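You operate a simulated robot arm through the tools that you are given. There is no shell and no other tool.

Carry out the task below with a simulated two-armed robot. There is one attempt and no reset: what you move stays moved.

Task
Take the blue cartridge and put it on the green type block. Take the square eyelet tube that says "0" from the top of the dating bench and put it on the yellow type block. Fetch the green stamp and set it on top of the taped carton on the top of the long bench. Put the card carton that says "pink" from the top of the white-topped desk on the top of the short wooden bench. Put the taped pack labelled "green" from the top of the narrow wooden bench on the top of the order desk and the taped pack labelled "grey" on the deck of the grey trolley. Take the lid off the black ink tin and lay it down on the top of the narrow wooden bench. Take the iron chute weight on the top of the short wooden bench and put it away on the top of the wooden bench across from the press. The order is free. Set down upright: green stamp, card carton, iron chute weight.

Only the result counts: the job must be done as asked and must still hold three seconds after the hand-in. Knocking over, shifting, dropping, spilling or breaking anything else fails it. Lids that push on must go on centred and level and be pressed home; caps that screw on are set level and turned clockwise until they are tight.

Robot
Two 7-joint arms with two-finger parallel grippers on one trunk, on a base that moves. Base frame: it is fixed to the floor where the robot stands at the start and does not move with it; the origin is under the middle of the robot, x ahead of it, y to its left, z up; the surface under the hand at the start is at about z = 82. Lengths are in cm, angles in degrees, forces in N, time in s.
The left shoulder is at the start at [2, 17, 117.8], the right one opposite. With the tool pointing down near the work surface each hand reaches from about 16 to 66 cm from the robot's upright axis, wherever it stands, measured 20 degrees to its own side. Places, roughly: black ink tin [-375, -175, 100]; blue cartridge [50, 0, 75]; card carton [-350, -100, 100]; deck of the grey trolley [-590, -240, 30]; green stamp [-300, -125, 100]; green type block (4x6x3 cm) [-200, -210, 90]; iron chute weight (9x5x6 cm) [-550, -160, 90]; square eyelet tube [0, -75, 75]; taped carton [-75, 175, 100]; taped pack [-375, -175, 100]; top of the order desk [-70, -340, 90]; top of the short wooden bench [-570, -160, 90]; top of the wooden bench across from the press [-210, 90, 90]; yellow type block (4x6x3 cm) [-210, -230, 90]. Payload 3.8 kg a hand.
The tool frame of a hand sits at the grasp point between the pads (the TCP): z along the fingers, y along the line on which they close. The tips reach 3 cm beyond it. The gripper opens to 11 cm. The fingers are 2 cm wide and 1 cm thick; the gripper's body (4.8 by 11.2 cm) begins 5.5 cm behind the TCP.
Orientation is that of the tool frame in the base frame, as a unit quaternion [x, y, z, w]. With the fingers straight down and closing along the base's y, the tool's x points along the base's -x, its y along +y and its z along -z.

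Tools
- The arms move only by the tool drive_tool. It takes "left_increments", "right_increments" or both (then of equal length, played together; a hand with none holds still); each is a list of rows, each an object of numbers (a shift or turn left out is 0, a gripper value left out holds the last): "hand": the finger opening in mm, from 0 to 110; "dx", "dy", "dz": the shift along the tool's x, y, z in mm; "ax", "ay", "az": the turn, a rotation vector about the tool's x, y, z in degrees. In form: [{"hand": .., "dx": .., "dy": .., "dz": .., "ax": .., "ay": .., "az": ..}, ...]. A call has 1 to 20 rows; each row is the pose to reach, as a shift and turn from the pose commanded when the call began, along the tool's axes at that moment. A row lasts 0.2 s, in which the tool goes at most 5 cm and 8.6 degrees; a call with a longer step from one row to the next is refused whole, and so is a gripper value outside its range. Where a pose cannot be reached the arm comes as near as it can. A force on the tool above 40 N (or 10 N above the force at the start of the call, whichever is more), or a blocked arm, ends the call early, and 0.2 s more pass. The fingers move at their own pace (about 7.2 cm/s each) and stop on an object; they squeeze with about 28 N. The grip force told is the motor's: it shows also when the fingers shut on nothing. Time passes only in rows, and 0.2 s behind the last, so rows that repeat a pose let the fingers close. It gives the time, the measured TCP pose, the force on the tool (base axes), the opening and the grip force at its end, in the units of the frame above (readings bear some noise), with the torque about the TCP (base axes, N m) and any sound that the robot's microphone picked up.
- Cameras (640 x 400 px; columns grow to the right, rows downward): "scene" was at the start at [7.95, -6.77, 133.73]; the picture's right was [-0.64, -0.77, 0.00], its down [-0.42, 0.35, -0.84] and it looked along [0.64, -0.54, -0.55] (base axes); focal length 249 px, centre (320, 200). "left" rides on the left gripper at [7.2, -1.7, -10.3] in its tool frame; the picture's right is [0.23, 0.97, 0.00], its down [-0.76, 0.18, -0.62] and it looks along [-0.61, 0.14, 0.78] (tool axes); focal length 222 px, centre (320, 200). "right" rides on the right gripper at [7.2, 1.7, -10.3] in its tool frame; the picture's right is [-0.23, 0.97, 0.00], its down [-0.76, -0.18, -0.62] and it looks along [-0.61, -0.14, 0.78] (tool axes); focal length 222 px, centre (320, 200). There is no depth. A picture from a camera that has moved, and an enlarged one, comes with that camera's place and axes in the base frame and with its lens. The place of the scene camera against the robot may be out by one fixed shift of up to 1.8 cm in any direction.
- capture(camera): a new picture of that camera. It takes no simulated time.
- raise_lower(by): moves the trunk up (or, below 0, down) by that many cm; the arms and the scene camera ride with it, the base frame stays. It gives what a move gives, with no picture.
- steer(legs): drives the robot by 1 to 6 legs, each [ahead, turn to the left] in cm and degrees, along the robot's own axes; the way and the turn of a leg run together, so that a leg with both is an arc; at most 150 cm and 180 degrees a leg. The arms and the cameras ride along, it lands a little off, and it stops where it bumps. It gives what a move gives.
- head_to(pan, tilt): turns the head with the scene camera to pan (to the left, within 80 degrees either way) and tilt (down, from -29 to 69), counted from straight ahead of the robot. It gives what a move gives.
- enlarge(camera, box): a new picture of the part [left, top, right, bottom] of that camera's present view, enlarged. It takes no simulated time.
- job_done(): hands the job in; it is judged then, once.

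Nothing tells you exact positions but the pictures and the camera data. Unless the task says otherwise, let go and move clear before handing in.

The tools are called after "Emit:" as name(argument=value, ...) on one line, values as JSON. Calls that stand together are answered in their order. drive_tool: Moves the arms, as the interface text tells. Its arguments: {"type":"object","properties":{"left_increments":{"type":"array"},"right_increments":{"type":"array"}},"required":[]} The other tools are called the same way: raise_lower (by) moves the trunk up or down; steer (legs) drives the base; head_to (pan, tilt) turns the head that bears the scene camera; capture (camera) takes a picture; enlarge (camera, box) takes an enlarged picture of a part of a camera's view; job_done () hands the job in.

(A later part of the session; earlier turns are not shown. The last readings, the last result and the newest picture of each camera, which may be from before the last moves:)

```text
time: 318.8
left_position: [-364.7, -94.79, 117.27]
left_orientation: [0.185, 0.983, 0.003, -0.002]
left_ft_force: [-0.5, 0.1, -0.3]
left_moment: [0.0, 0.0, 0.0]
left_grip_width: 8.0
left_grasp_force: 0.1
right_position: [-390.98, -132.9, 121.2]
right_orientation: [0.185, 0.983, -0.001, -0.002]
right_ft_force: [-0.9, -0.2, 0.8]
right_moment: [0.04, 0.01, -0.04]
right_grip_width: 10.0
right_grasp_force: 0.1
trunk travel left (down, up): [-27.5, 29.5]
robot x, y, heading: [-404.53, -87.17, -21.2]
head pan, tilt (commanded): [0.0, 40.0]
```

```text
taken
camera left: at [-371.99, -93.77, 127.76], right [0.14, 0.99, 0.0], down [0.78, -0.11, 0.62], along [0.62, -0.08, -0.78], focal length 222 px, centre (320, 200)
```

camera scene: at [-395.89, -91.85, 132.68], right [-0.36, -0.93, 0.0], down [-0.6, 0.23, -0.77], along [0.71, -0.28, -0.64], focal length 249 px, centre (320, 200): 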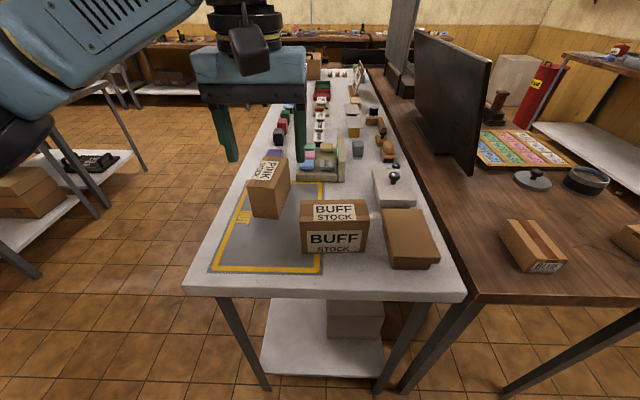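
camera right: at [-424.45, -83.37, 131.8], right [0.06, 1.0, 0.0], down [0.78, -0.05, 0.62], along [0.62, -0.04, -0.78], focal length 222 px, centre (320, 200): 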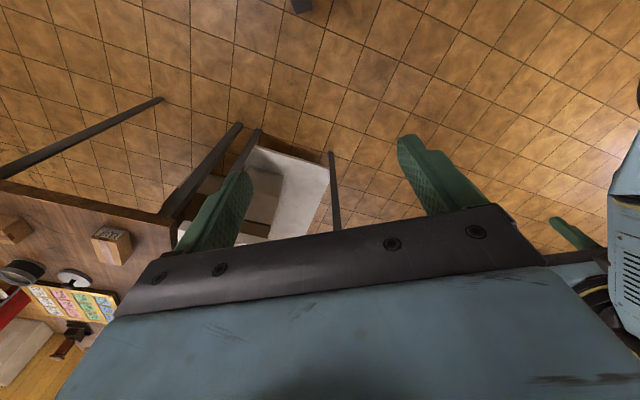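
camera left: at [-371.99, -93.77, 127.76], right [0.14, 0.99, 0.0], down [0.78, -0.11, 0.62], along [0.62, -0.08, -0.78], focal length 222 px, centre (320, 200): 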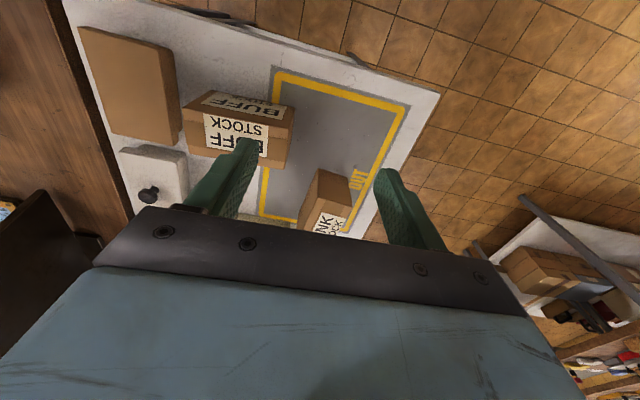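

I zoom in on the PINK carton for its pose and size.

Emit:
enlarge(camera="scene", box=[220, 130, 400, 260])

Emit:
enlarge(camera="left", box=[250, 130, 410, 240])

```text
3.08 times, centred on (310, 195) of scene
camera zoom: at [-395.89, -91.85, 132.68], right [-0.36, -0.93, 0.0], down [-0.6, 0.23, -0.77], along [0.71, -0.28, -0.64], focal length 766 px, centre (351, 215)
```

zoom: 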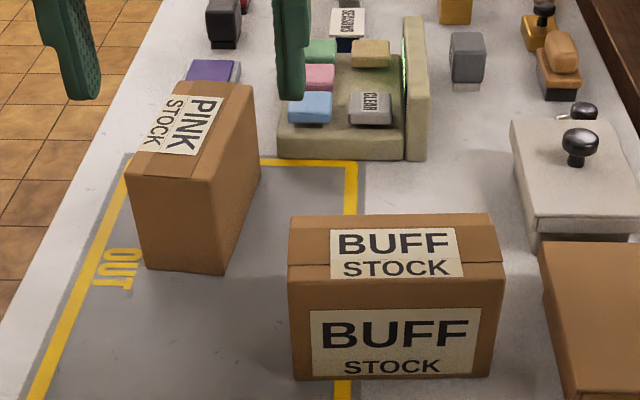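

```text
3.64 times, centred on (330, 185) of left
camera zoom: at [-371.99, -93.77, 127.76], right [0.14, 0.99, 0.0], down [0.78, -0.11, 0.62], along [0.62, -0.08, -0.78], focal length 808 px, centre (284, 254)
```

zoom: 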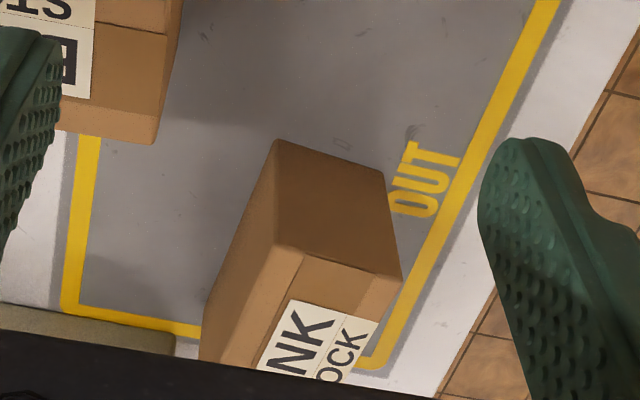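

PINK is about 14.5 × 7.1 × 10 cm, centre near [-339.2, -97.7], top z ≈ 95.8, long axis at -28°. I drive 6 cm closer and bring the left hand over it.

Emit:
steer(legs=[[6, 0]])

Emit:
drive_tool(left_increments=[{"hand": 95, "dx": -40, "dy": 14, "az": 2}, {"dx": -80, "dy": 28, "az": 4}, {"dx": -120, "dy": 42, "az": 6.5}, {"dx": -160, "dy": 56, "az": 6.5}, {"dx": -188, "dy": 66, "az": 6.5, "dz": 20}, {"dx": -188, "dy": 66, "az": 6.5, "dz": 60}, {"dx": -188, "dy": 66, "az": 6.5, "dz": 100}])

Emit:
capture(camera="left")

Emit:
enlarge(camera="left", box=[200, 40, 440, 220])

```text
time: 319.7
left_position: [-358.9, -97.0, 117.09]
left_orientation: [0.185, 0.983, 0.002, -0.002]
left_ft_force: [-1.0, -0.1, -0.9]
left_moment: [0.04, 0.01, 0.0]
left_grip_width: 8.03
left_grasp_force: 0.0
right_position: [-385.14, -135.07, 121.31]
right_orientation: [0.184, 0.983, 0.001, -0.002]
right_ft_force: [0.0, 0.7, -0.4]
right_moment: [0.02, 0.0, 0.0]
right_grip_width: 9.96
right_grasp_force: 0.0
trunk travel left (down, up): [-27.5, 29.5]
robot x, y, heading: [-399.4, -89.26, -21.3]
head pan, tilt (commanded): [0.0, 40.0]
```

```text
time: 321.3
left_position: [-339.2, -97.61, 107.05]
left_orientation: [0.24, 0.971, 0.001, -0.003]
left_ft_force: [0.8, 0.0, -0.5]
left_moment: [0.01, 0.01, 0.0]
left_grip_width: 9.53
left_grasp_force: 0.0
right_position: [-385.48, -135.12, 121.23]
right_orientation: [0.185, 0.983, 0.0, -0.001]
right_ft_force: [-0.9, 0.1, -0.3]
right_moment: [0.01, -0.02, 0.01]
right_grip_width: 10.0
right_grasp_force: 0.1
trunk travel left (down, up): [-27.5, 29.5]
robot x, y, heading: [-399.25, -89.01, -21.0]
head pan, tilt (commanded): [0.0, 40.0]
```

```text
taken
camera left: at [-346.29, -95.8, 117.47], right [0.25, 0.97, 0.0], down [0.76, -0.2, 0.62], along [0.6, -0.15, -0.78], focal length 222 px, centre (320, 200)
```

left: 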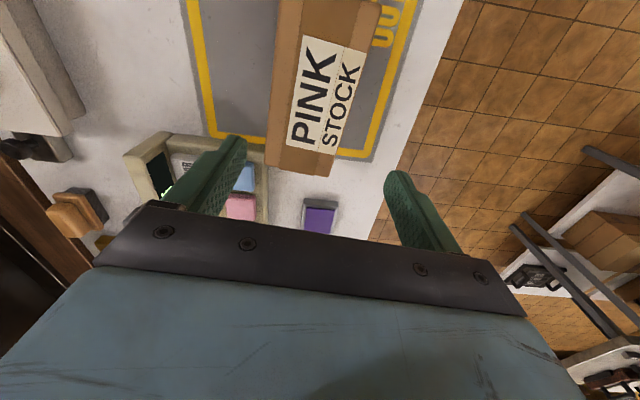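

```text
2.22 times, centred on (320, 130) of left
camera zoom: at [-346.29, -95.8, 117.47], right [0.25, 0.97, 0.0], down [0.76, -0.2, 0.62], along [0.6, -0.15, -0.78], focal length 494 px, centre (320, 356)
```

zoom: 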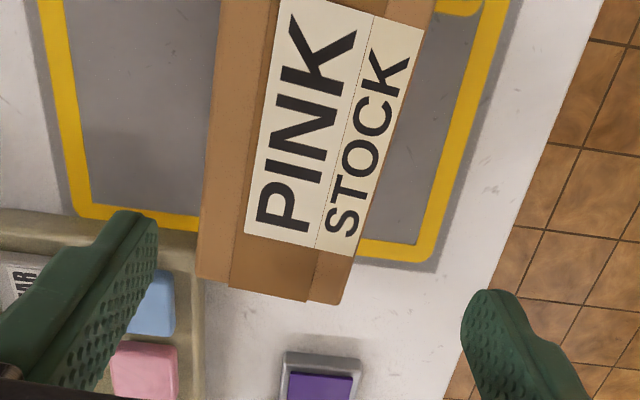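

PINK lies 1 cm to the right of the hand's centre. I correct that, come down to just above and check.

Emit:
drive_tool(left_increments=[{"dx": 10, "dy": -10.8, "dz": 0}, {"dx": 10, "dy": -10.8, "dz": 40}, {"dx": 10, "dy": -10.8, "dz": 70}, {"dx": 10, "dy": -10.8, "dz": 70}])

Emit:
enlarge(camera="left", box=[200, 40, 440, 220])

Emit:
enlarge(camera="scene", box=[220, 110, 400, 260])

```text
time: 322.3
left_position: [-340.43, -98.22, 100.16]
left_orientation: [0.24, 0.971, 0.001, -0.002]
left_ft_force: [-0.3, -0.5, -0.6]
left_moment: [-0.01, -0.04, -0.02]
left_grip_width: 9.5
left_grasp_force: 0.1
right_position: [-385.26, -135.01, 121.33]
right_orientation: [0.184, 0.983, 0.0, -0.002]
right_ft_force: [-0.8, 0.6, -0.2]
right_moment: [0.0, 0.03, -0.01]
right_grip_width: 10.0
right_grasp_force: 0.2
trunk travel left (down, up): [-27.5, 29.5]
robot x, y, heading: [-399.3, -88.75, -21.2]
head pan, tilt (commanded): [0.0, 40.0]
```

```text
2.22 times, centred on (320, 130) of left
camera zoom: at [-347.55, -96.3, 110.57], right [0.25, 0.97, 0.0], down [0.76, -0.2, 0.62], along [0.6, -0.15, -0.78], focal length 494 px, centre (320, 356)
```

zoom: 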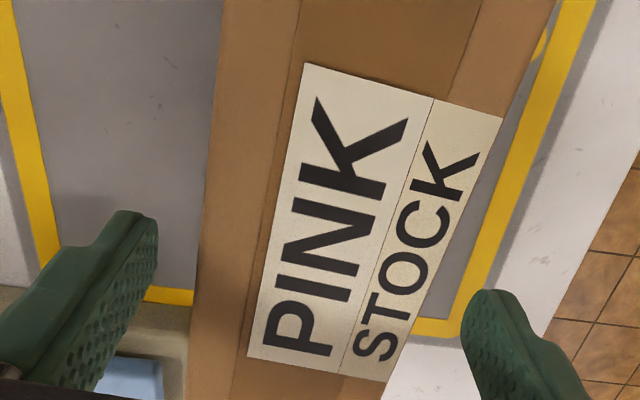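

```text
2.67 times, centred on (310, 185) of scene
camera zoom: at [-390.25, -94.03, 132.68], right [-0.36, -0.93, 0.0], down [-0.6, 0.23, -0.77], along [0.71, -0.28, -0.64], focal length 664 px, centre (347, 240)
```

zoom: 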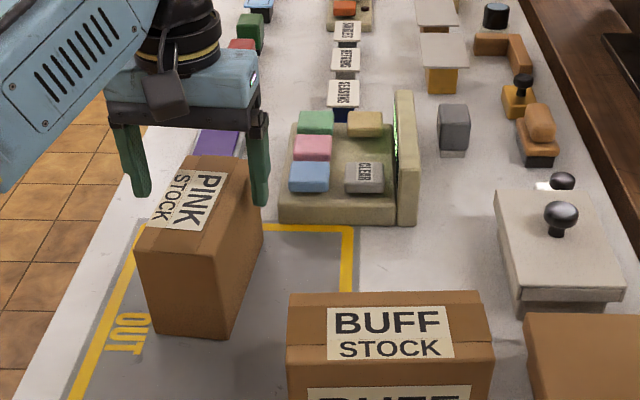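

The fingers straddle PINK. I go down to z = 92.5, close and lift.

Emit:
drive_tool(left_increments=[{"dy": 3, "dz": 20}, {"dy": 3, "dz": 45}, {"dy": 3, "dz": 65}, {"dy": 3, "dz": 76}, {"dy": 3, "dz": 76, "hand": 0}, {"dy": 3, "dz": 76}, {"dy": 3, "dz": 76}, {"dy": 3, "dz": 76}])

Emit:
drive_tool(left_increments=[{"dz": -15}, {"dz": -40}, {"dz": -80}, {"dz": -125}, {"dz": -170}, {"dz": -210}, {"dz": -230}])

Emit:
capture(camera="scene")

Emit:
capture(camera="left")

```text
time: 324.1
left_position: [-340.66, -97.84, 92.7]
left_orientation: [0.241, 0.971, 0.002, -0.002]
left_ft_force: [-0.3, -1.5, 0.8]
left_moment: [-0.46, -0.14, -0.08]
left_grip_width: 6.8
left_grasp_force: 28.3
right_position: [-385.4, -135.0, 121.37]
right_orientation: [0.184, 0.983, 0.001, -0.002]
right_ft_force: [0.4, -1.0, -0.4]
right_moment: [-0.02, -0.02, 0.03]
right_grip_width: 9.97
right_grasp_force: 0.0
trunk travel left (down, up): [-27.5, 29.5]
robot x, y, heading: [-399.04, -89.27, -21.5]
head pan, tilt (commanded): [0.0, 40.0]
```

```text
time: 325.7
left_position: [-340.24, -97.72, 115.85]
left_orientation: [0.241, 0.971, 0.002, -0.002]
left_ft_force: [-0.5, 0.6, -7.3]
left_moment: [-0.03, -0.05, 0.02]
left_grip_width: 6.77
left_grasp_force: 28.3
right_position: [-385.21, -135.07, 121.29]
right_orientation: [0.185, 0.983, 0.001, -0.002]
right_ft_force: [-0.2, 0.0, -0.2]
right_moment: [-0.02, 0.0, 0.02]
right_grip_width: 10.0
right_grasp_force: 0.0
trunk travel left (down, up): [-27.5, 29.5]
robot x, y, heading: [-399.31, -88.87, -21.2]
head pan, tilt (commanded): [0.0, 40.0]
```

```text
taken
camera scene: at [-390.21, -94.07, 132.66], right [-0.36, -0.93, 0.0], down [-0.6, 0.23, -0.77], along [0.71, -0.28, -0.64], focal length 249 px, centre (320, 200)
```

scene: 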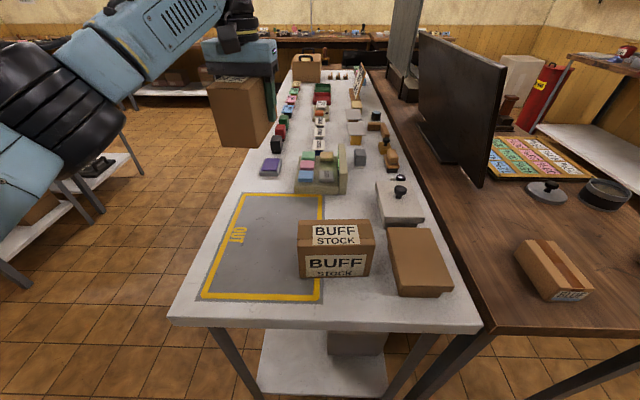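

```text
taken
camera left: at [-347.4, -96.03, 126.23], right [0.25, 0.97, 0.0], down [0.76, -0.2, 0.62], along [0.6, -0.15, -0.78], focal length 222 px, centre (320, 200)
```

left: 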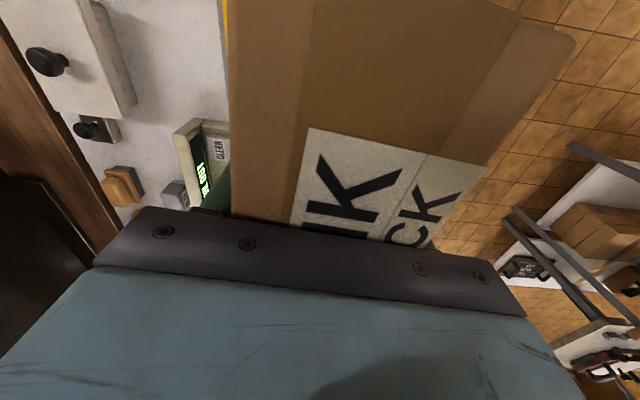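

PINK is held. While here I look for the green stamp on the white desk.

Emit:
enlarge(camera="scene", box=[250, 50, 420, 200])

```text
2.67 times, centred on (335, 125) of scene
camera zoom: at [-390.21, -94.07, 132.66], right [-0.36, -0.93, 0.0], down [-0.6, 0.23, -0.77], along [0.71, -0.28, -0.64], focal length 664 px, centre (280, 400)
```

zoom: 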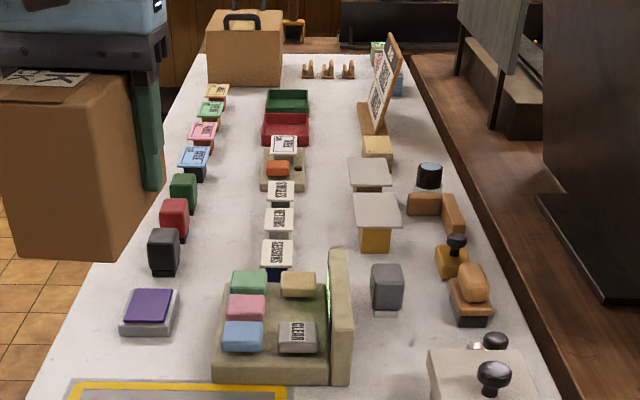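

The green stamp is the self-inker in the left row at about [-288, -117]. I tuck PINK in and drive round to the desk's far long side to pick the stamp with the right hand.

Emit:
drive_tool(left_increments=[{"dx": 45}, {"dx": 90}, {"dx": 135}, {"dx": 175, "az": -6.5}], right_increments=[{"dy": 40}, {"dy": 80}, {"dy": 120}, {"dy": 140}])

Emit:
steer(legs=[[-22, 0], [0, 89], [73, 0], [0, -90], [130, 0]])

Emit:
steer(legs=[[0, -90]])

Emit:
head_to(pan=0, tilt=35)

Emit:
capture(camera="scene")

```text
time: 326.7
left_position: [-356.21, -90.07, 115.67]
left_orientation: [0.184, 0.983, 0.002, -0.003]
left_ft_force: [0.3, 0.5, -6.9]
left_moment: [-0.05, -0.06, 0.01]
left_grip_width: 6.8
left_grasp_force: 28.3
right_position: [-380.0, -121.67, 121.32]
right_orientation: [0.185, 0.983, 0.0, -0.001]
right_ft_force: [0.4, -0.4, -0.1]
right_moment: [-0.02, -0.03, -0.02]
right_grip_width: 9.99
right_grasp_force: 0.1
trunk travel left (down, up): [-27.5, 29.5]
robot x, y, heading: [-399.14, -89.24, -21.2]
head pan, tilt (commanded): [0.0, 40.0]
```

```text
time: 345.8
left_position: [-228.72, -60.64, 115.48]
left_orientation: [0.182, 0.983, 0.002, -0.002]
left_ft_force: [-0.7, 0.1, -7.9]
left_moment: [0.02, -0.04, 0.03]
left_grip_width: 6.79
left_grasp_force: 28.2
right_position: [-252.42, -92.48, 121.23]
right_orientation: [0.182, 0.983, 0.001, -0.002]
right_ft_force: [0.3, -0.4, -0.3]
right_moment: [0.0, -0.04, -0.01]
right_grip_width: 10.0
right_grasp_force: 0.1
trunk travel left (down, up): [-27.5, 29.5]
robot x, y, heading: [-271.64, -59.96, -21.0]
head pan, tilt (commanded): [0.0, 40.0]
```

```text
time: 350.1
left_position: [-273.45, -103.06, 115.7]
left_orientation: [0.829, 0.559, 0.003, 0.001]
left_ft_force: [-0.1, 1.1, -6.7]
left_moment: [-0.07, 0.03, -0.01]
left_grip_width: 6.8
left_grasp_force: 28.2
right_position: [-304.6, -78.63, 121.4]
right_orientation: [0.83, 0.558, 0.002, -0.001]
right_ft_force: [-0.6, -0.1, 0.5]
right_moment: [0.01, 0.03, 0.0]
right_grip_width: 9.97
right_grasp_force: 0.0
trunk travel left (down, up): [-27.5, 29.5]
robot x, y, heading: [-271.59, -59.91, -112.0]
head pan, tilt (commanded): [0.0, 40.0]
```

```text
time: 350.7
left_position: [-273.3, -102.96, 115.51]
left_orientation: [0.829, 0.559, 0.002, 0.0]
left_ft_force: [0.0, 0.5, -6.6]
left_moment: [-0.08, 0.03, 0.01]
left_grip_width: 6.8
left_grasp_force: 28.2
right_position: [-304.61, -78.65, 121.23]
right_orientation: [0.83, 0.558, 0.001, 0.0]
right_ft_force: [-0.8, -0.3, 0.9]
right_moment: [-0.02, 0.0, 0.01]
right_grip_width: 10.0
right_grasp_force: 0.1
trunk travel left (down, up): [-27.5, 29.5]
robot x, y, heading: [-271.73, -59.94, -112.1]
head pan, tilt (commanded): [0.0, 35.0]
```

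```text
taken
camera scene: at [-276.8, -71.17, 133.42], right [-0.93, 0.37, 0.0], down [0.21, 0.53, -0.82], along [-0.31, -0.76, -0.57], focal length 249 px, centre (320, 200)
```

scene: 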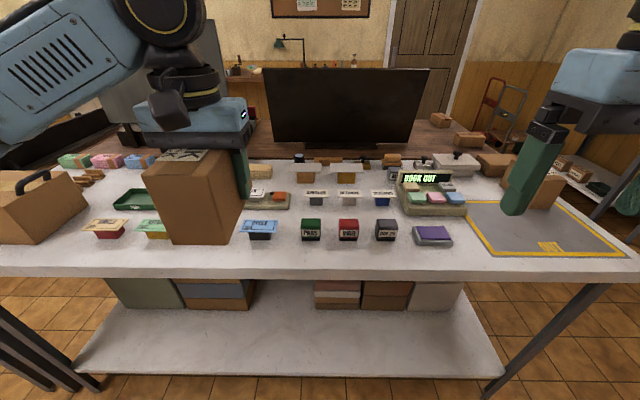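

The green stamp is right ahead between a blue card stamp and the red one. I zoom in.

Emit:
enlarge(camera="scene", box=[230, 180, 420, 270])

Emit:
capture(camera="right")

```text
3.37 times, centred on (325, 225) of scene
camera zoom: at [-276.8, -71.17, 133.42], right [-0.93, 0.37, 0.0], down [0.21, 0.53, -0.82], along [-0.31, -0.76, -0.57], focal length 838 px, centre (303, 116)
```

zoom: 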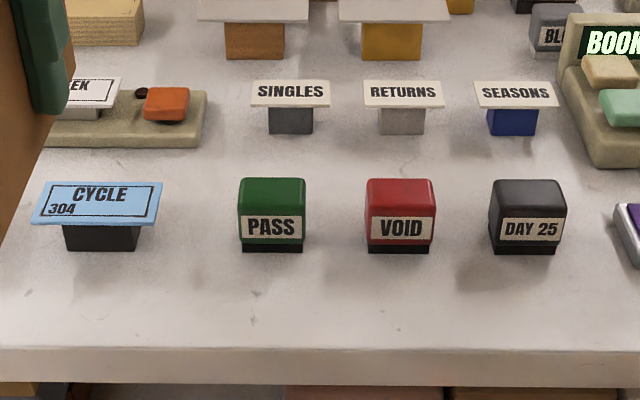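

```text
taken
camera right: at [-300.27, -72.54, 131.74], right [0.82, -0.58, 0.0], down [-0.45, -0.64, 0.62], along [-0.36, -0.51, -0.78], focal length 222 px, centre (320, 200)
```

right: 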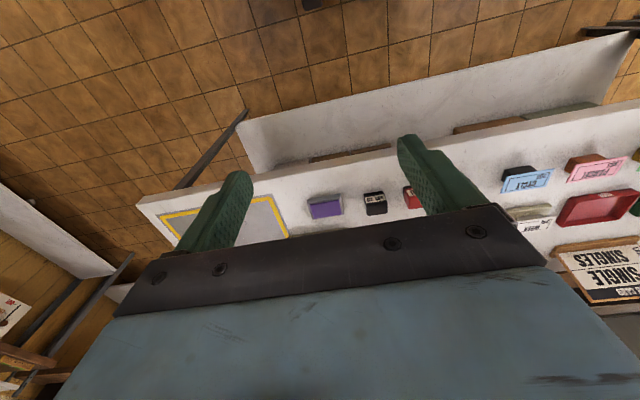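

The green PASS stamp stands near [-294, -119.6]. I shift the PINK hand further left, drive closer and turn slightly so the right hand can reach it.

Emit:
drive_tool(left_increments=[{"dy": 30}, {"dy": 60}, {"dy": 70}])

Emit:
steer(legs=[[18, 0], [0, 8]])

Emit:
capture(camera="scene")

Emit:
capture(camera="right")

```text
time: 351.5
left_position: [-266.83, -105.64, 115.6]
left_orientation: [0.83, 0.558, 0.002, 0.001]
left_ft_force: [-0.2, -0.1, -7.1]
left_moment: [-0.1, 0.07, -0.01]
left_grip_width: 6.78
left_grasp_force: 28.3
right_position: [-304.66, -78.66, 121.23]
right_orientation: [0.83, 0.558, 0.001, -0.001]
right_ft_force: [-0.1, -1.1, 0.3]
right_moment: [0.0, 0.03, 0.03]
right_grip_width: 9.99
right_grasp_force: 0.1
trunk travel left (down, up): [-27.5, 29.5]
robot x, y, heading: [-271.66, -60.02, -112.2]
head pan, tilt (commanded): [0.0, 35.0]
```

```text
time: 353.6
left_position: [-267.26, -121.21, 115.57]
left_orientation: [0.79, 0.614, 0.002, 0.001]
left_ft_force: [-0.1, 0.3, -7.5]
left_moment: [-0.03, 0.05, 0.0]
left_grip_width: 6.79
left_grasp_force: 27.8
right_position: [-308.35, -99.42, 121.32]
right_orientation: [0.79, 0.613, 0.0, -0.002]
right_ft_force: [0.6, 0.2, -0.6]
right_moment: [0.03, 0.0, 0.0]
right_grip_width: 10.02
right_grasp_force: 0.2
trunk travel left (down, up): [-27.5, 29.5]
robot x, y, heading: [-278.5, -76.22, -104.1]
head pan, tilt (commanded): [0.0, 35.0]
```

```text
taken
camera scene: at [-282.04, -88.14, 133.42], right [-0.97, 0.24, 0.0], down [0.14, 0.56, -0.82], along [-0.2, -0.79, -0.57], focal length 249 px, centre (320, 200)
```

scene: 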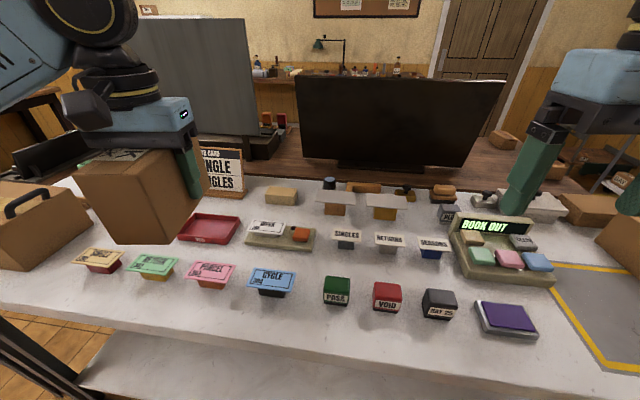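

```text
taken
camera right: at [-304.95, -92.84, 131.75], right [0.89, -0.46, 0.0], down [-0.36, -0.7, 0.62], along [-0.29, -0.55, -0.78], focal length 222 px, centre (320, 200)
```

right: 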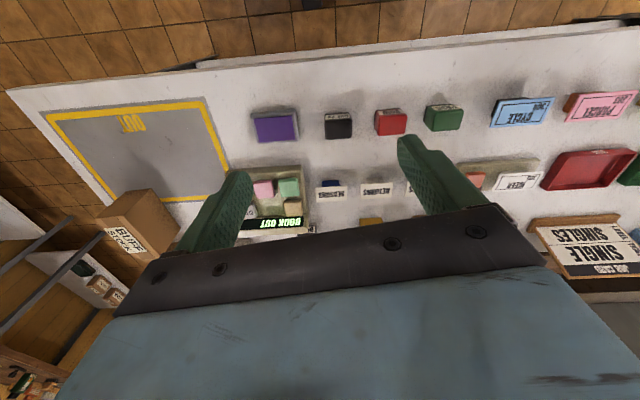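

Emit:
enlarge(camera="right", box=[360, 70, 520, 160])

Emit:
enlarge(camera="scene", box=[290, 250, 430, 340])

```text
4.00 times, centred on (440, 115) of right
camera zoom: at [-304.95, -92.84, 131.75], right [0.89, -0.46, 0.0], down [-0.36, -0.7, 0.62], along [-0.29, -0.55, -0.78], focal length 888 px, centre (-160, 540)
```

zoom: 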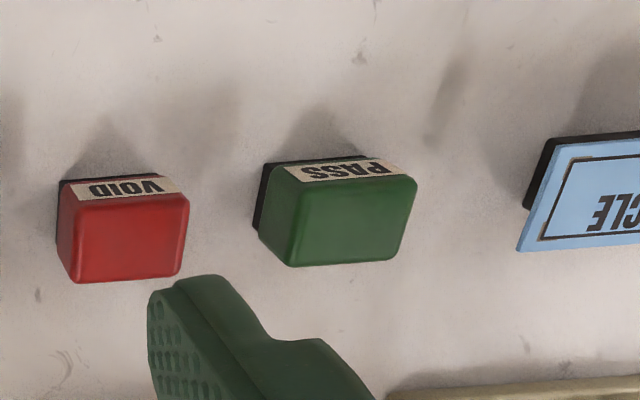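

```text
4.44 times, centred on (360, 295) of scene
camera zoom: at [-282.04, -88.14, 133.42], right [-0.97, 0.24, 0.0], down [0.14, 0.56, -0.82], along [-0.2, -0.79, -0.57], focal length 1106 px, centre (142, -222)
```

zoom: 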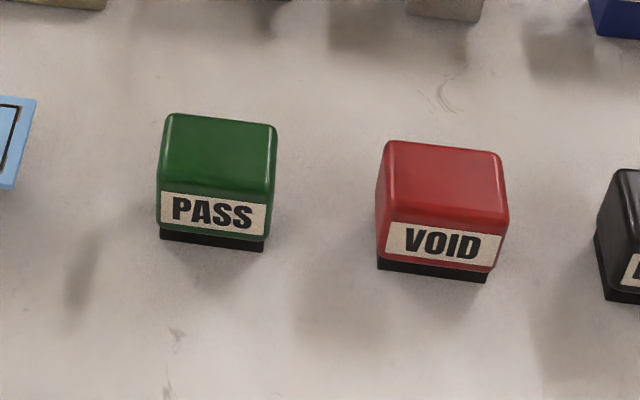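

I bring the right hand over the stamp for a closer look.

Emit:
drive_tool(right_increments=[{"dx": -20, "dy": 40, "dz": 10}, {"dx": -40, "dy": 80, "dz": 20}, {"dx": -60, "dy": 120, "dz": 40}, {"dx": -80, "dy": 160, "dz": 60}, {"dx": -100, "dy": 190, "dz": 90}, {"dx": -119, "dy": 209, "dz": 120}, {"dx": -119, "dy": 209, "dz": 130}])

Emit:
capture(camera="right")

Emit:
enlarge(camera="right", box=[220, 60, 420, 210])

```text
time: 355.2
left_position: [-267.47, -121.13, 115.63]
left_orientation: [0.789, 0.614, 0.002, 0.0]
left_ft_force: [1.0, 0.2, -7.5]
left_moment: [-0.05, 0.01, -0.01]
left_grip_width: 6.82
left_grasp_force: 28.4
right_position: [-291.24, -116.05, 108.18]
right_orientation: [0.789, 0.614, 0.002, -0.001]
right_ft_force: [0.0, 0.0, 0.0]
right_moment: [-0.02, -0.03, -0.04]
right_grip_width: 10.02
right_grasp_force: 0.1
trunk travel left (down, up): [-27.5, 29.5]
robot x, y, heading: [-278.43, -76.63, -104.4]
head pan, tilt (commanded): [0.0, 35.0]
```

```text
taken
camera right: at [-287.71, -109.49, 118.64], right [0.89, -0.46, 0.0], down [-0.36, -0.7, 0.62], along [-0.29, -0.55, -0.78], focal length 222 px, centre (320, 200)
```

right: 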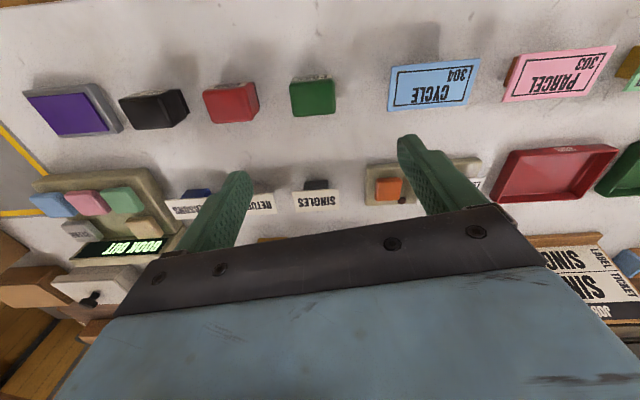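

```text
2.67 times, centred on (320, 135) of right
camera zoom: at [-287.71, -109.49, 118.64], right [0.89, -0.46, 0.0], down [-0.36, -0.7, 0.62], along [-0.29, -0.55, -0.78], focal length 592 px, centre (320, 373)
```

zoom: 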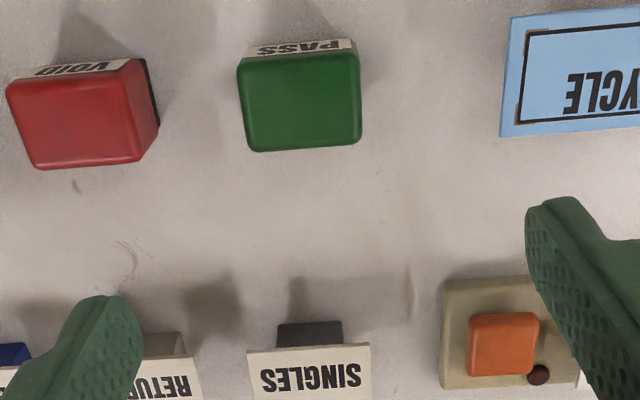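

The green stamp's top centre is [-291.4, -114.8, 92.9], 4.5 × 3.5 cm. I align over it, go down and grip.

Emit:
drive_tool(right_increments=[{"hand": 75, "dx": 6, "dy": -2, "az": 4}, {"dx": 12, "dy": -5, "az": 8.7}, {"dx": 12, "dy": -5, "az": 8.7, "dz": 40}, {"dx": 12, "dy": -5, "az": 8.7, "dz": 80}, {"dx": 12, "dy": -5, "az": 8.7, "dz": 110}, {"dx": 12, "dy": -5, "az": 8.7, "dz": 110}])

Emit:
enlarge(camera="right", box=[220, 60, 420, 210])

```text
time: 356.6
left_position: [-267.29, -121.17, 115.58]
left_orientation: [0.79, 0.613, 0.003, 0.0]
left_ft_force: [0.2, 0.3, -7.3]
left_moment: [-0.06, 0.01, -0.01]
left_grip_width: 6.76
left_grasp_force: 27.9
right_position: [-291.07, -114.79, 97.1]
right_orientation: [0.834, 0.552, 0.001, -0.002]
right_ft_force: [0.5, 0.2, -0.2]
right_moment: [0.02, 0.0, 0.0]
right_grip_width: 7.51
right_grasp_force: 0.0
trunk travel left (down, up): [-27.5, 29.5]
robot x, y, heading: [-278.3, -76.42, -104.0]
head pan, tilt (commanded): [0.0, 35.0]
```

```text
2.67 times, centred on (320, 135) of right
camera zoom: at [-286.74, -108.7, 107.57], right [0.81, -0.59, 0.0], down [-0.46, -0.63, 0.62], along [-0.37, -0.5, -0.78], focal length 592 px, centre (320, 373)
```

zoom: 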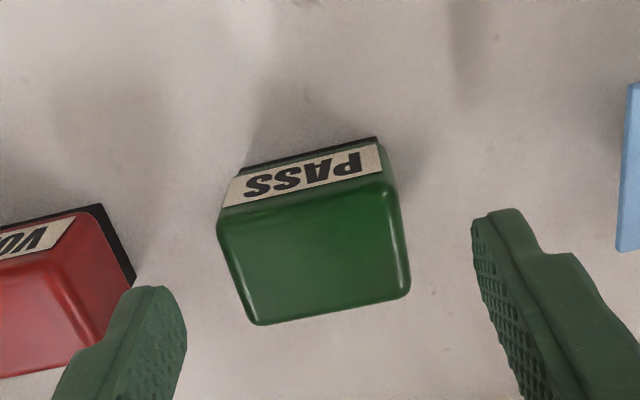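

Emit:
drive_tool(right_increments=[{"hand": 66, "dy": -2}, {"dy": -2, "dz": 25}, {"dy": -2, "dz": 45}, {"dy": -2, "dz": 60}, {"dy": -2, "dz": 65}, {"dy": -2, "dz": 65, "hand": 0}, {"dy": -2, "dz": 65}, {"dy": -2, "dz": 65}])

Emit:
drive_tool(right_increments=[{"dz": -15}, {"dz": -40}, {"dz": -80}, {"dz": -120}, {"dz": -165}, {"dz": -210}, {"dz": -240}])

Emit:
capture(camera="right")

Emit:
capture(camera="scene")

```text
time: 358.2
left_position: [-267.46, -120.98, 115.38]
left_orientation: [0.79, 0.613, 0.004, 0.001]
left_ft_force: [0.5, -0.9, -7.4]
left_moment: [-0.01, 0.01, 0.0]
left_grip_width: 6.81
left_grasp_force: 28.0
right_position: [-291.62, -114.73, 90.99]
right_orientation: [0.834, 0.552, -0.001, 0.001]
right_ft_force: [-1.2, 3.9, 11.7]
right_moment: [0.34, 0.32, -0.07]
right_grip_width: 4.94
right_grasp_force: 28.0
trunk travel left (down, up): [-27.5, 29.5]
robot x, y, heading: [-278.49, -76.44, -104.0]
head pan, tilt (commanded): [0.0, 35.0]
stopped in row 7 (right hand): the force on the tool passed its limit at 41 N (the readings are from after the stop); the commanded pose is now the measured one
```

```text
time: 359.9
left_position: [-267.37, -120.97, 115.47]
left_orientation: [0.79, 0.614, 0.003, -0.001]
left_ft_force: [1.0, -0.7, -7.1]
left_moment: [-0.05, 0.0, 0.03]
left_grip_width: 6.79
left_grasp_force: 28.6
right_position: [-291.56, -114.82, 114.99]
right_orientation: [0.834, 0.552, -0.001, 0.001]
right_ft_force: [-0.7, 0.6, 0.2]
right_moment: [-0.01, 0.0, -0.01]
right_grip_width: 4.97
right_grasp_force: 28.4
trunk travel left (down, up): [-27.5, 29.5]
robot x, y, heading: [-278.28, -76.46, -104.3]
head pan, tilt (commanded): [0.0, 35.0]
```

```text
taken
camera right: at [-287.17, -108.73, 125.44], right [0.81, -0.59, 0.0], down [-0.46, -0.63, 0.62], along [-0.37, -0.5, -0.78], focal length 222 px, centre (320, 200)
```

right: 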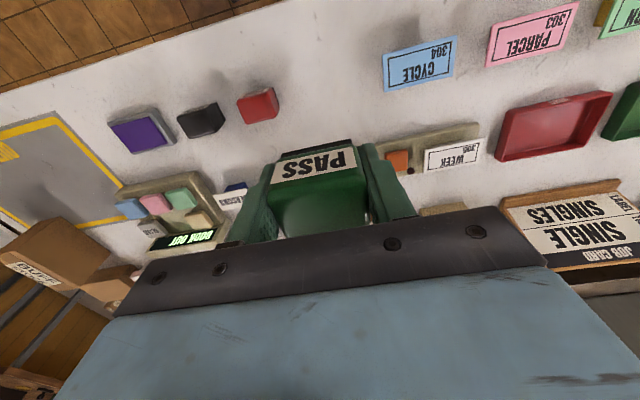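

```text
taken
camera scene: at [-282.09, -88.13, 133.42], right [-0.97, 0.24, 0.0], down [0.14, 0.56, -0.82], along [-0.2, -0.79, -0.57], focal length 249 px, centre (320, 200)
```

scene: 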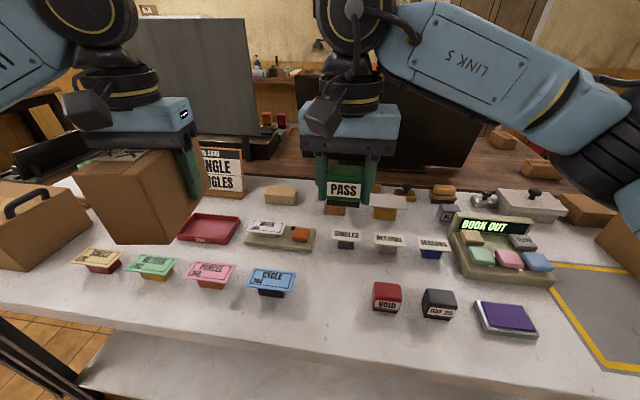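

The stamp is held, but the fingertips are level with its bottom (desk top is at z ≈ 88). I set it back in place and regrip 1.4 cm higher.

Emit:
drive_tool(right_increments=[{"dz": 45}, {"dz": 90}, {"dz": 135}, {"dz": 180}, {"dz": 215}, {"dz": 230}, {"dz": 234}])

Emit:
drive_tool(right_increments=[{"dz": 2}, {"dz": 4}, {"dz": 5}])

```text
time: 361.4
left_position: [-267.41, -121.07, 115.5]
left_orientation: [0.79, 0.614, 0.003, 0.0]
left_ft_force: [0.3, 0.4, -7.5]
left_moment: [-0.07, 0.05, -0.01]
left_grip_width: 6.79
left_grasp_force: 28.2
right_position: [-291.65, -114.7, 91.46]
right_orientation: [0.834, 0.551, -0.001, 0.0]
right_ft_force: [0.2, 0.2, -1.0]
right_moment: [0.0, -0.03, -0.01]
right_grip_width: 4.98
right_grasp_force: 28.4
trunk travel left (down, up): [-27.5, 29.5]
robot x, y, heading: [-278.54, -76.43, -104.2]
head pan, tilt (commanded): [0.0, 35.0]
```

```text
time: 362.2
left_position: [-267.45, -121.03, 115.62]
left_orientation: [0.79, 0.614, 0.003, 0.0]
left_ft_force: [-0.4, -0.4, -6.8]
left_moment: [-0.05, 0.02, -0.03]
left_grip_width: 6.78
left_grasp_force: 28.0
right_position: [-291.69, -114.73, 91.08]
right_orientation: [0.834, 0.551, -0.001, 0.001]
right_ft_force: [-0.1, 0.4, -0.7]
right_moment: [0.01, 0.05, -0.01]
right_grip_width: 4.96
right_grasp_force: 27.6
trunk travel left (down, up): [-27.5, 29.5]
robot x, y, heading: [-278.62, -76.69, -104.1]
head pan, tilt (commanded): [0.0, 35.0]
```

Emit:
drive_tool(right_increments=[{"dz": 2}, {"dz": 4}, {"dz": 5}])

Emit:
drive_tool(right_increments=[{"dz": -1}, {"dz": -1, "hand": 56}, {"dz": -1, "hand": 62}, {"dz": -8}, {"dz": -15}, {"dz": -15, "hand": 0}, {"dz": -15}, {"dz": -15}, {"dz": -15}])

Emit:
drive_tool(right_increments=[{"dz": -15}, {"dz": -40}, {"dz": -80}, {"dz": -120}, {"dz": -165}, {"dz": -210}, {"dz": -240}])

Emit:
enlarge(camera="scene", box=[260, 80, 440, 320])

```text
time: 363.0
left_position: [-267.46, -121.05, 115.59]
left_orientation: [0.789, 0.614, 0.003, 0.001]
left_ft_force: [-0.3, 0.6, -6.3]
left_moment: [-0.04, 0.02, 0.0]
left_grip_width: 6.8
left_grasp_force: 27.8
right_position: [-291.62, -114.89, 91.06]
right_orientation: [0.834, 0.552, -0.003, 0.004]
right_ft_force: [-1.3, 8.8, 13.8]
right_moment: [0.61, 0.4, -0.2]
right_grip_width: 4.94
right_grasp_force: 27.4
trunk travel left (down, up): [-27.5, 29.5]
robot x, y, heading: [-278.26, -76.15, -104.1]
head pan, tilt (commanded): [0.0, 35.0]
stopped in row 3 (right hand): the force on the tool passed its limit at 43 N (the readings are from after the stop); the commanded pose is now the measured one
```

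```text
time: 365.0
left_position: [-267.34, -121.13, 115.45]
left_orientation: [0.79, 0.614, 0.004, 0.0]
left_ft_force: [-0.5, 0.2, -7.5]
left_moment: [-0.08, 0.03, 0.0]
left_grip_width: 6.79
left_grasp_force: 27.6
right_position: [-291.71, -115.05, 92.42]
right_orientation: [0.834, 0.551, -0.002, 0.004]
right_ft_force: [-0.4, -0.8, 0.6]
right_moment: [0.0, -0.02, -0.02]
right_grip_width: 4.96
right_grasp_force: 28.1
trunk travel left (down, up): [-27.5, 29.5]
robot x, y, heading: [-278.29, -76.61, -104.1]
head pan, tilt (commanded): [0.0, 35.0]
```

```text
time: 366.6
left_position: [-267.33, -121.0, 115.64]
left_orientation: [0.789, 0.614, 0.004, 0.0]
left_ft_force: [0.2, -0.5, -7.3]
left_moment: [-0.06, 0.04, -0.02]
left_grip_width: 6.8
left_grasp_force: 27.8
right_position: [-291.43, -114.82, 116.49]
right_orientation: [0.835, 0.551, -0.002, 0.003]
right_ft_force: [0.0, 0.1, -1.2]
right_moment: [0.03, -0.03, -0.03]
right_grip_width: 4.95
right_grasp_force: 27.5
trunk travel left (down, up): [-27.5, 29.5]
robot x, y, heading: [-278.71, -76.42, -104.5]
head pan, tilt (commanded): [0.0, 35.0]
```

```text
1.67 times, centred on (350, 200) of scene
camera zoom: at [-282.11, -88.11, 133.42], right [-0.97, 0.24, 0.0], down [0.14, 0.56, -0.82], along [-0.2, -0.79, -0.57], focal length 415 px, centre (270, 200)
```

zoom: 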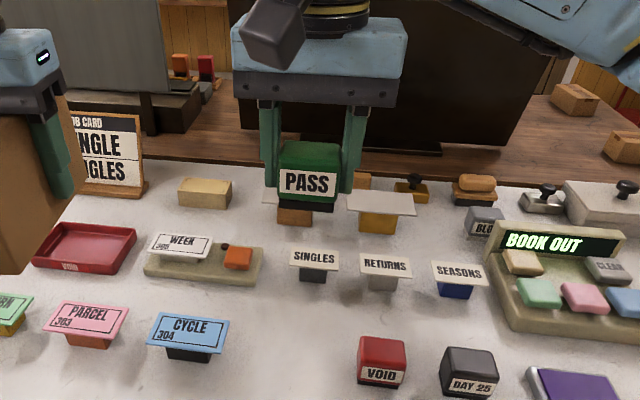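

The stamp is securely held with its base free. I tuck it in and drive with PINK and the stamp round the desk to the short bench.

Emit:
drive_tool(right_increments=[{"dx": -6, "dy": -40, "az": -3}, {"dx": -12, "dy": -80, "az": -6}, {"dx": -18, "dy": -118, "az": -8.7}, {"dx": -18, "dy": -118, "az": -8.7}])

Emit:
steer(legs=[[-25, 0], [0, -98], [150, 0]])

Emit:
steer(legs=[[8, 0], [0, 90], [150, 0], [65, 0]])

Emit:
head_to(pan=-60, tilt=30)

Emit:
capture(camera="scene")

```text
time: 367.6
left_position: [-267.41, -121.09, 115.45]
left_orientation: [0.789, 0.614, 0.004, 0.0]
left_ft_force: [0.3, 0.0, -7.4]
left_moment: [-0.04, 0.02, 0.01]
left_grip_width: 6.8
left_grasp_force: 28.2
right_position: [-303.15, -111.55, 116.54]
right_orientation: [0.79, 0.614, -0.002, 0.003]
right_ft_force: [-0.1, -0.3, -1.0]
right_moment: [0.01, 0.01, 0.0]
right_grip_width: 4.95
right_grasp_force: 28.2
trunk travel left (down, up): [-27.5, 29.5]
robot x, y, heading: [-278.31, -76.4, -103.9]
head pan, tilt (commanded): [0.0, 35.0]
```

```text
time: 380.6
left_position: [-457.51, -1.88, 115.6]
left_orientation: [0.983, -0.184, 0.002, 0.002]
left_ft_force: [-0.3, -0.8, -6.9]
left_moment: [0.04, 0.04, -0.02]
left_grip_width: 6.78
left_grasp_force: 28.3
right_position: [-443.66, 32.64, 116.42]
right_orientation: [0.983, -0.185, -0.003, 0.0]
right_ft_force: [-0.1, 0.3, -0.3]
right_moment: [0.01, 0.01, -0.04]
right_grip_width: 4.93
right_grasp_force: 28.3
trunk travel left (down, up): [-27.5, 29.5]
robot x, y, heading: [-412.24, 3.7, 158.7]
head pan, tilt (commanded): [0.0, 35.0]
```

```text
time: 395.8
left_position: [-490.48, -239.97, 115.62]
left_orientation: [0.827, 0.563, 0.003, 0.0]
left_ft_force: [0.4, -0.6, -6.8]
left_moment: [-0.07, -0.01, 0.0]
left_grip_width: 6.79
left_grasp_force: 28.4
right_position: [-524.91, -226.03, 116.55]
right_orientation: [0.827, 0.562, -0.002, 0.003]
right_ft_force: [-0.6, -0.7, -0.4]
right_moment: [0.05, -0.01, -0.01]
right_grip_width: 4.96
right_grasp_force: 27.8
trunk travel left (down, up): [-27.5, 29.5]
robot x, y, heading: [-496.1, -194.39, -111.5]
head pan, tilt (commanded): [0.0, 35.0]
```

```text
time: 397.1
left_position: [-490.73, -240.04, 115.48]
left_orientation: [0.827, 0.562, 0.004, -0.001]
left_ft_force: [-0.2, 0.5, -6.9]
left_moment: [-0.05, 0.04, 0.0]
left_grip_width: 6.79
left_grasp_force: 28.1
right_position: [-524.86, -226.02, 116.42]
right_orientation: [0.827, 0.562, -0.002, 0.003]
right_ft_force: [0.2, 0.5, -1.5]
right_moment: [0.02, 0.0, 0.02]
right_grip_width: 4.94
right_grasp_force: 28.1
trunk travel left (down, up): [-27.5, 29.5]
robot x, y, heading: [-496.01, -194.49, -111.4]
head pan, tilt (commanded): [-60.0, 30.0]
```

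```text
taken
camera scene: at [-506.62, -198.78, 134.2], right [-0.15, 0.99, 0.0], down [0.49, 0.08, -0.87], along [-0.86, -0.13, -0.5], focal length 249 px, centre (320, 200)
```

scene: 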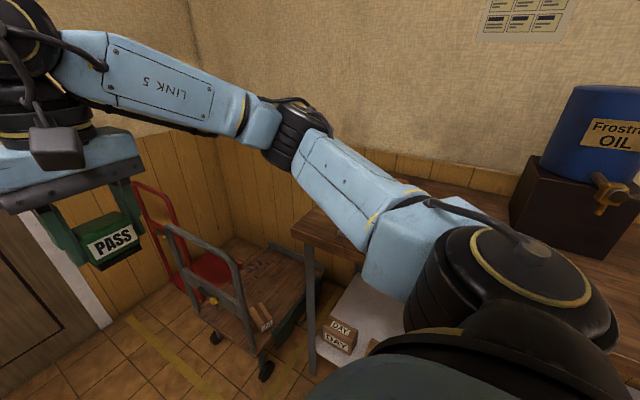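

GREY still lies on the trolley. I turn and drive up to the short bench's left end to set PINK down there.

Emit:
steer(legs=[[0, -61.5], [27, 0], [0, -5]])

Emit:
head_to(pan=0, tilt=45)

Emit:
capture(camera="scene")

Emit:
head_to(pan=-35, tilt=40)

Emit:
capture(camera="scene")

```text
time: 402.2
left_position: [-561.95, -221.69, 115.56]
left_orientation: [1.0, 0.025, 0.002, 0.002]
left_ft_force: [-0.2, 0.1, -7.1]
left_moment: [-0.03, 0.06, 0.04]
left_grip_width: 6.77
left_grasp_force: 27.6
right_position: [-563.56, -184.61, 116.48]
right_orientation: [1.0, 0.025, -0.004, 0.001]
right_ft_force: [-0.7, -0.4, -0.4]
right_moment: [-0.01, -0.01, 0.0]
right_grip_width: 4.93
right_grasp_force: 28.1
trunk travel left (down, up): [-27.5, 29.5]
robot x, y, heading: [-522.52, -197.99, -177.2]
head pan, tilt (commanded): [-60.0, 30.0]
```

```text
time: 403.5
left_position: [-561.98, -221.72, 115.58]
left_orientation: [1.0, 0.025, 0.002, 0.002]
left_ft_force: [0.6, 1.0, -7.0]
left_moment: [0.02, 0.05, -0.02]
left_grip_width: 6.79
left_grasp_force: 28.0
right_position: [-563.45, -184.8, 116.52]
right_orientation: [1.0, 0.025, -0.004, 0.001]
right_ft_force: [0.3, 0.3, -0.5]
right_moment: [0.02, 0.0, -0.02]
right_grip_width: 4.96
right_grasp_force: 28.2
trunk travel left (down, up): [-27.5, 29.5]
robot x, y, heading: [-522.89, -198.04, -176.9]
head pan, tilt (commanded): [0.0, 45.0]
```

```text
taken
camera scene: at [-533.84, -199.65, 131.94], right [-0.05, 1.0, 0.0], down [0.71, 0.04, -0.71], along [-0.71, -0.04, -0.71], focal length 249 px, centre (320, 200)
```

scene: 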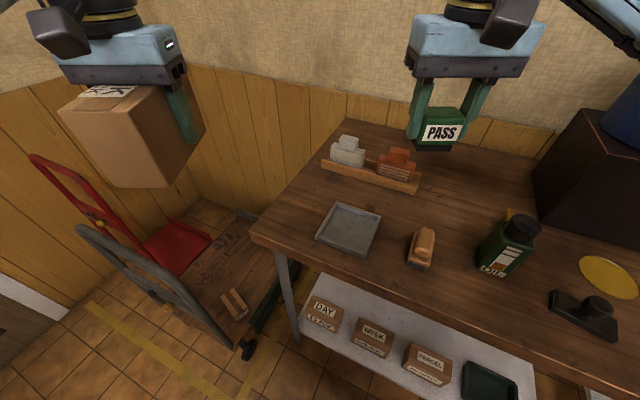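

```text
time: 404.5
left_position: [-562.03, -221.71, 115.51]
left_orientation: [1.0, 0.025, 0.004, 0.001]
left_ft_force: [0.4, 0.2, -6.9]
left_moment: [0.02, 0.03, -0.05]
left_grip_width: 6.81
left_grasp_force: 28.2
right_position: [-563.35, -184.91, 116.42]
right_orientation: [1.0, 0.024, -0.004, 0.002]
right_ft_force: [-0.1, 0.3, -1.3]
right_moment: [-0.01, -0.04, -0.02]
right_grip_width: 4.93
right_grasp_force: 28.5
trunk travel left (down, up): [-27.5, 29.5]
robot x, y, heading: [-523.03, -198.26, -176.8]
head pan, tilt (commanded): [-35.0, 40.0]
```

```text
taken
camera scene: at [-532.93, -194.73, 132.67], right [0.53, 0.85, 0.0], down [0.55, -0.34, -0.77], along [-0.65, 0.41, -0.64], focal length 249 px, centre (320, 200)
```

scene: 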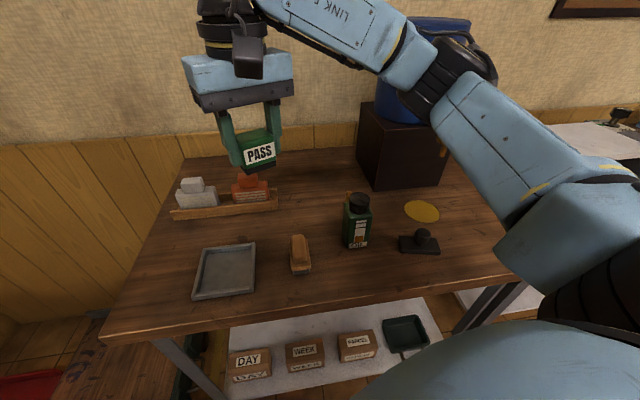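

The iron chute weight is the black slab with a knob at right on this bench. First I set PINK on the free strip at the bench's left end; I move over it.

Emit:
drive_tool(left_increments=[{"dx": -26, "dy": -34, "az": 5}, {"dx": -52, "dy": -68, "az": 10}, {"dx": -79, "dy": -104, "az": 15}, {"dx": -105, "dy": -138, "az": 20}, {"dx": -132, "dy": -173, "az": 25.2}, {"dx": -132, "dy": -173, "az": 25.2, "dz": 45}, {"dx": -132, "dy": -173, "az": 25.2, "dz": 90}, {"dx": -132, "dy": -173, "az": 25.2, "dz": 120}])

Emit:
head_to(pan=0, tilt=50)

Emit:
capture(camera="scene")

Emit:
capture(camera="left")

```text
time: 406.3
left_position: [-575.96, -205.19, 103.54]
left_orientation: [0.981, -0.193, 0.003, 0.001]
left_ft_force: [-0.3, -1.0, -6.3]
left_moment: [0.02, 0.0, -0.01]
left_grip_width: 6.79
left_grasp_force: 28.2
right_position: [-563.63, -184.82, 116.44]
right_orientation: [1.0, 0.024, -0.004, 0.002]
right_ft_force: [0.2, -0.4, -0.5]
right_moment: [0.03, -0.03, -0.01]
right_grip_width: 4.95
right_grasp_force: 27.7
trunk travel left (down, up): [-27.5, 29.5]
robot x, y, heading: [-522.8, -198.19, -177.1]
head pan, tilt (commanded): [-35.0, 40.0]
```

```text
time: 407.3
left_position: [-575.86, -205.02, 103.56]
left_orientation: [0.981, -0.193, 0.003, 0.001]
left_ft_force: [0.4, -0.1, -6.7]
left_moment: [0.0, 0.05, 0.01]
left_grip_width: 6.77
left_grasp_force: 27.8
right_position: [-563.43, -184.73, 116.51]
right_orientation: [1.0, 0.026, -0.003, 0.002]
right_ft_force: [0.4, 0.1, -0.6]
right_moment: [0.02, -0.01, 0.01]
right_grip_width: 4.96
right_grasp_force: 27.9
trunk travel left (down, up): [-27.5, 29.5]
robot x, y, heading: [-522.73, -198.39, -177.1]
head pan, tilt (commanded): [0.0, 50.0]
```

```text
taken
camera scene: at [-533.42, -199.61, 131.25], right [-0.05, 1.0, 0.0], down [0.77, 0.04, -0.64], along [-0.64, -0.03, -0.77], focal length 249 px, centre (320, 200)
```

scene: 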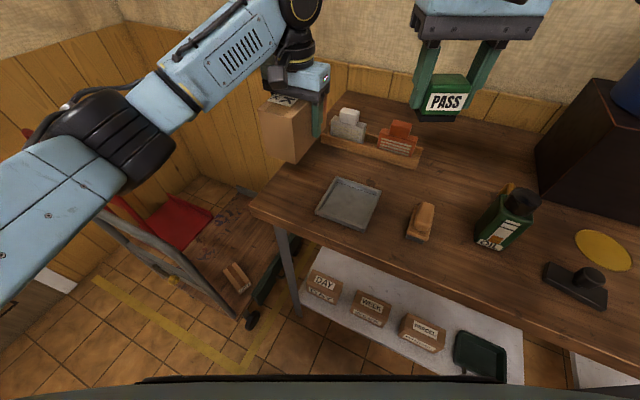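

```text
taken
camera left: at [-568.55, -206.22, 113.99], right [-0.16, -0.99, 0.0], down [-0.78, 0.13, 0.62], along [-0.61, 0.1, -0.79], focal length 222 px, centre (320, 200)
```

left: 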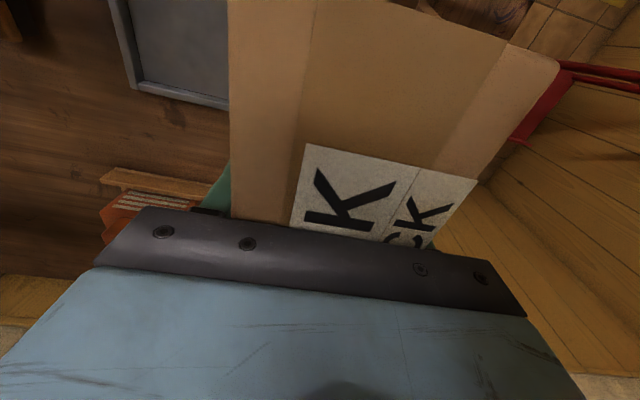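

PINK is over the strip. I lower it until it touches the bench.

Emit:
drive_tool(left_increments=[{"dz": 35}, {"dz": 70}, {"dz": 90}, {"dz": 97}, {"dz": 101}])

Emit:
drive_tool(left_increments=[{"dz": 3}, {"dz": 6}, {"dz": 8}])

```text
time: 408.5
left_position: [-575.84, -205.04, 93.37]
left_orientation: [0.981, -0.194, 0.004, 0.002]
left_ft_force: [-0.1, 1.1, -7.0]
left_moment: [0.05, 0.1, -0.01]
left_grip_width: 6.8
left_grasp_force: 27.7
right_position: [-563.44, -184.86, 116.45]
right_orientation: [1.0, 0.024, -0.003, 0.001]
right_ft_force: [0.1, 0.5, -0.6]
right_moment: [0.0, 0.0, 0.03]
right_grip_width: 4.92
right_grasp_force: 28.0
trunk travel left (down, up): [-27.5, 29.5]
robot x, y, heading: [-522.49, -197.7, -177.0]
head pan, tilt (commanded): [0.0, 50.0]
```

```text
time: 409.3
left_position: [-575.96, -205.02, 92.85]
left_orientation: [0.981, -0.193, 0.002, 0.001]
left_ft_force: [-1.1, 0.2, 7.6]
left_moment: [0.11, -1.05, 0.04]
left_grip_width: 6.79
left_grasp_force: 27.9
right_position: [-563.38, -184.81, 116.52]
right_orientation: [1.0, 0.025, -0.003, 0.001]
right_ft_force: [0.8, 0.1, -0.4]
right_moment: [0.0, 0.01, 0.01]
right_grip_width: 4.96
right_grasp_force: 28.4
trunk travel left (down, up): [-27.5, 29.5]
robot x, y, heading: [-522.91, -198.02, -177.1]
head pan, tilt (commanded): [0.0, 50.0]
```

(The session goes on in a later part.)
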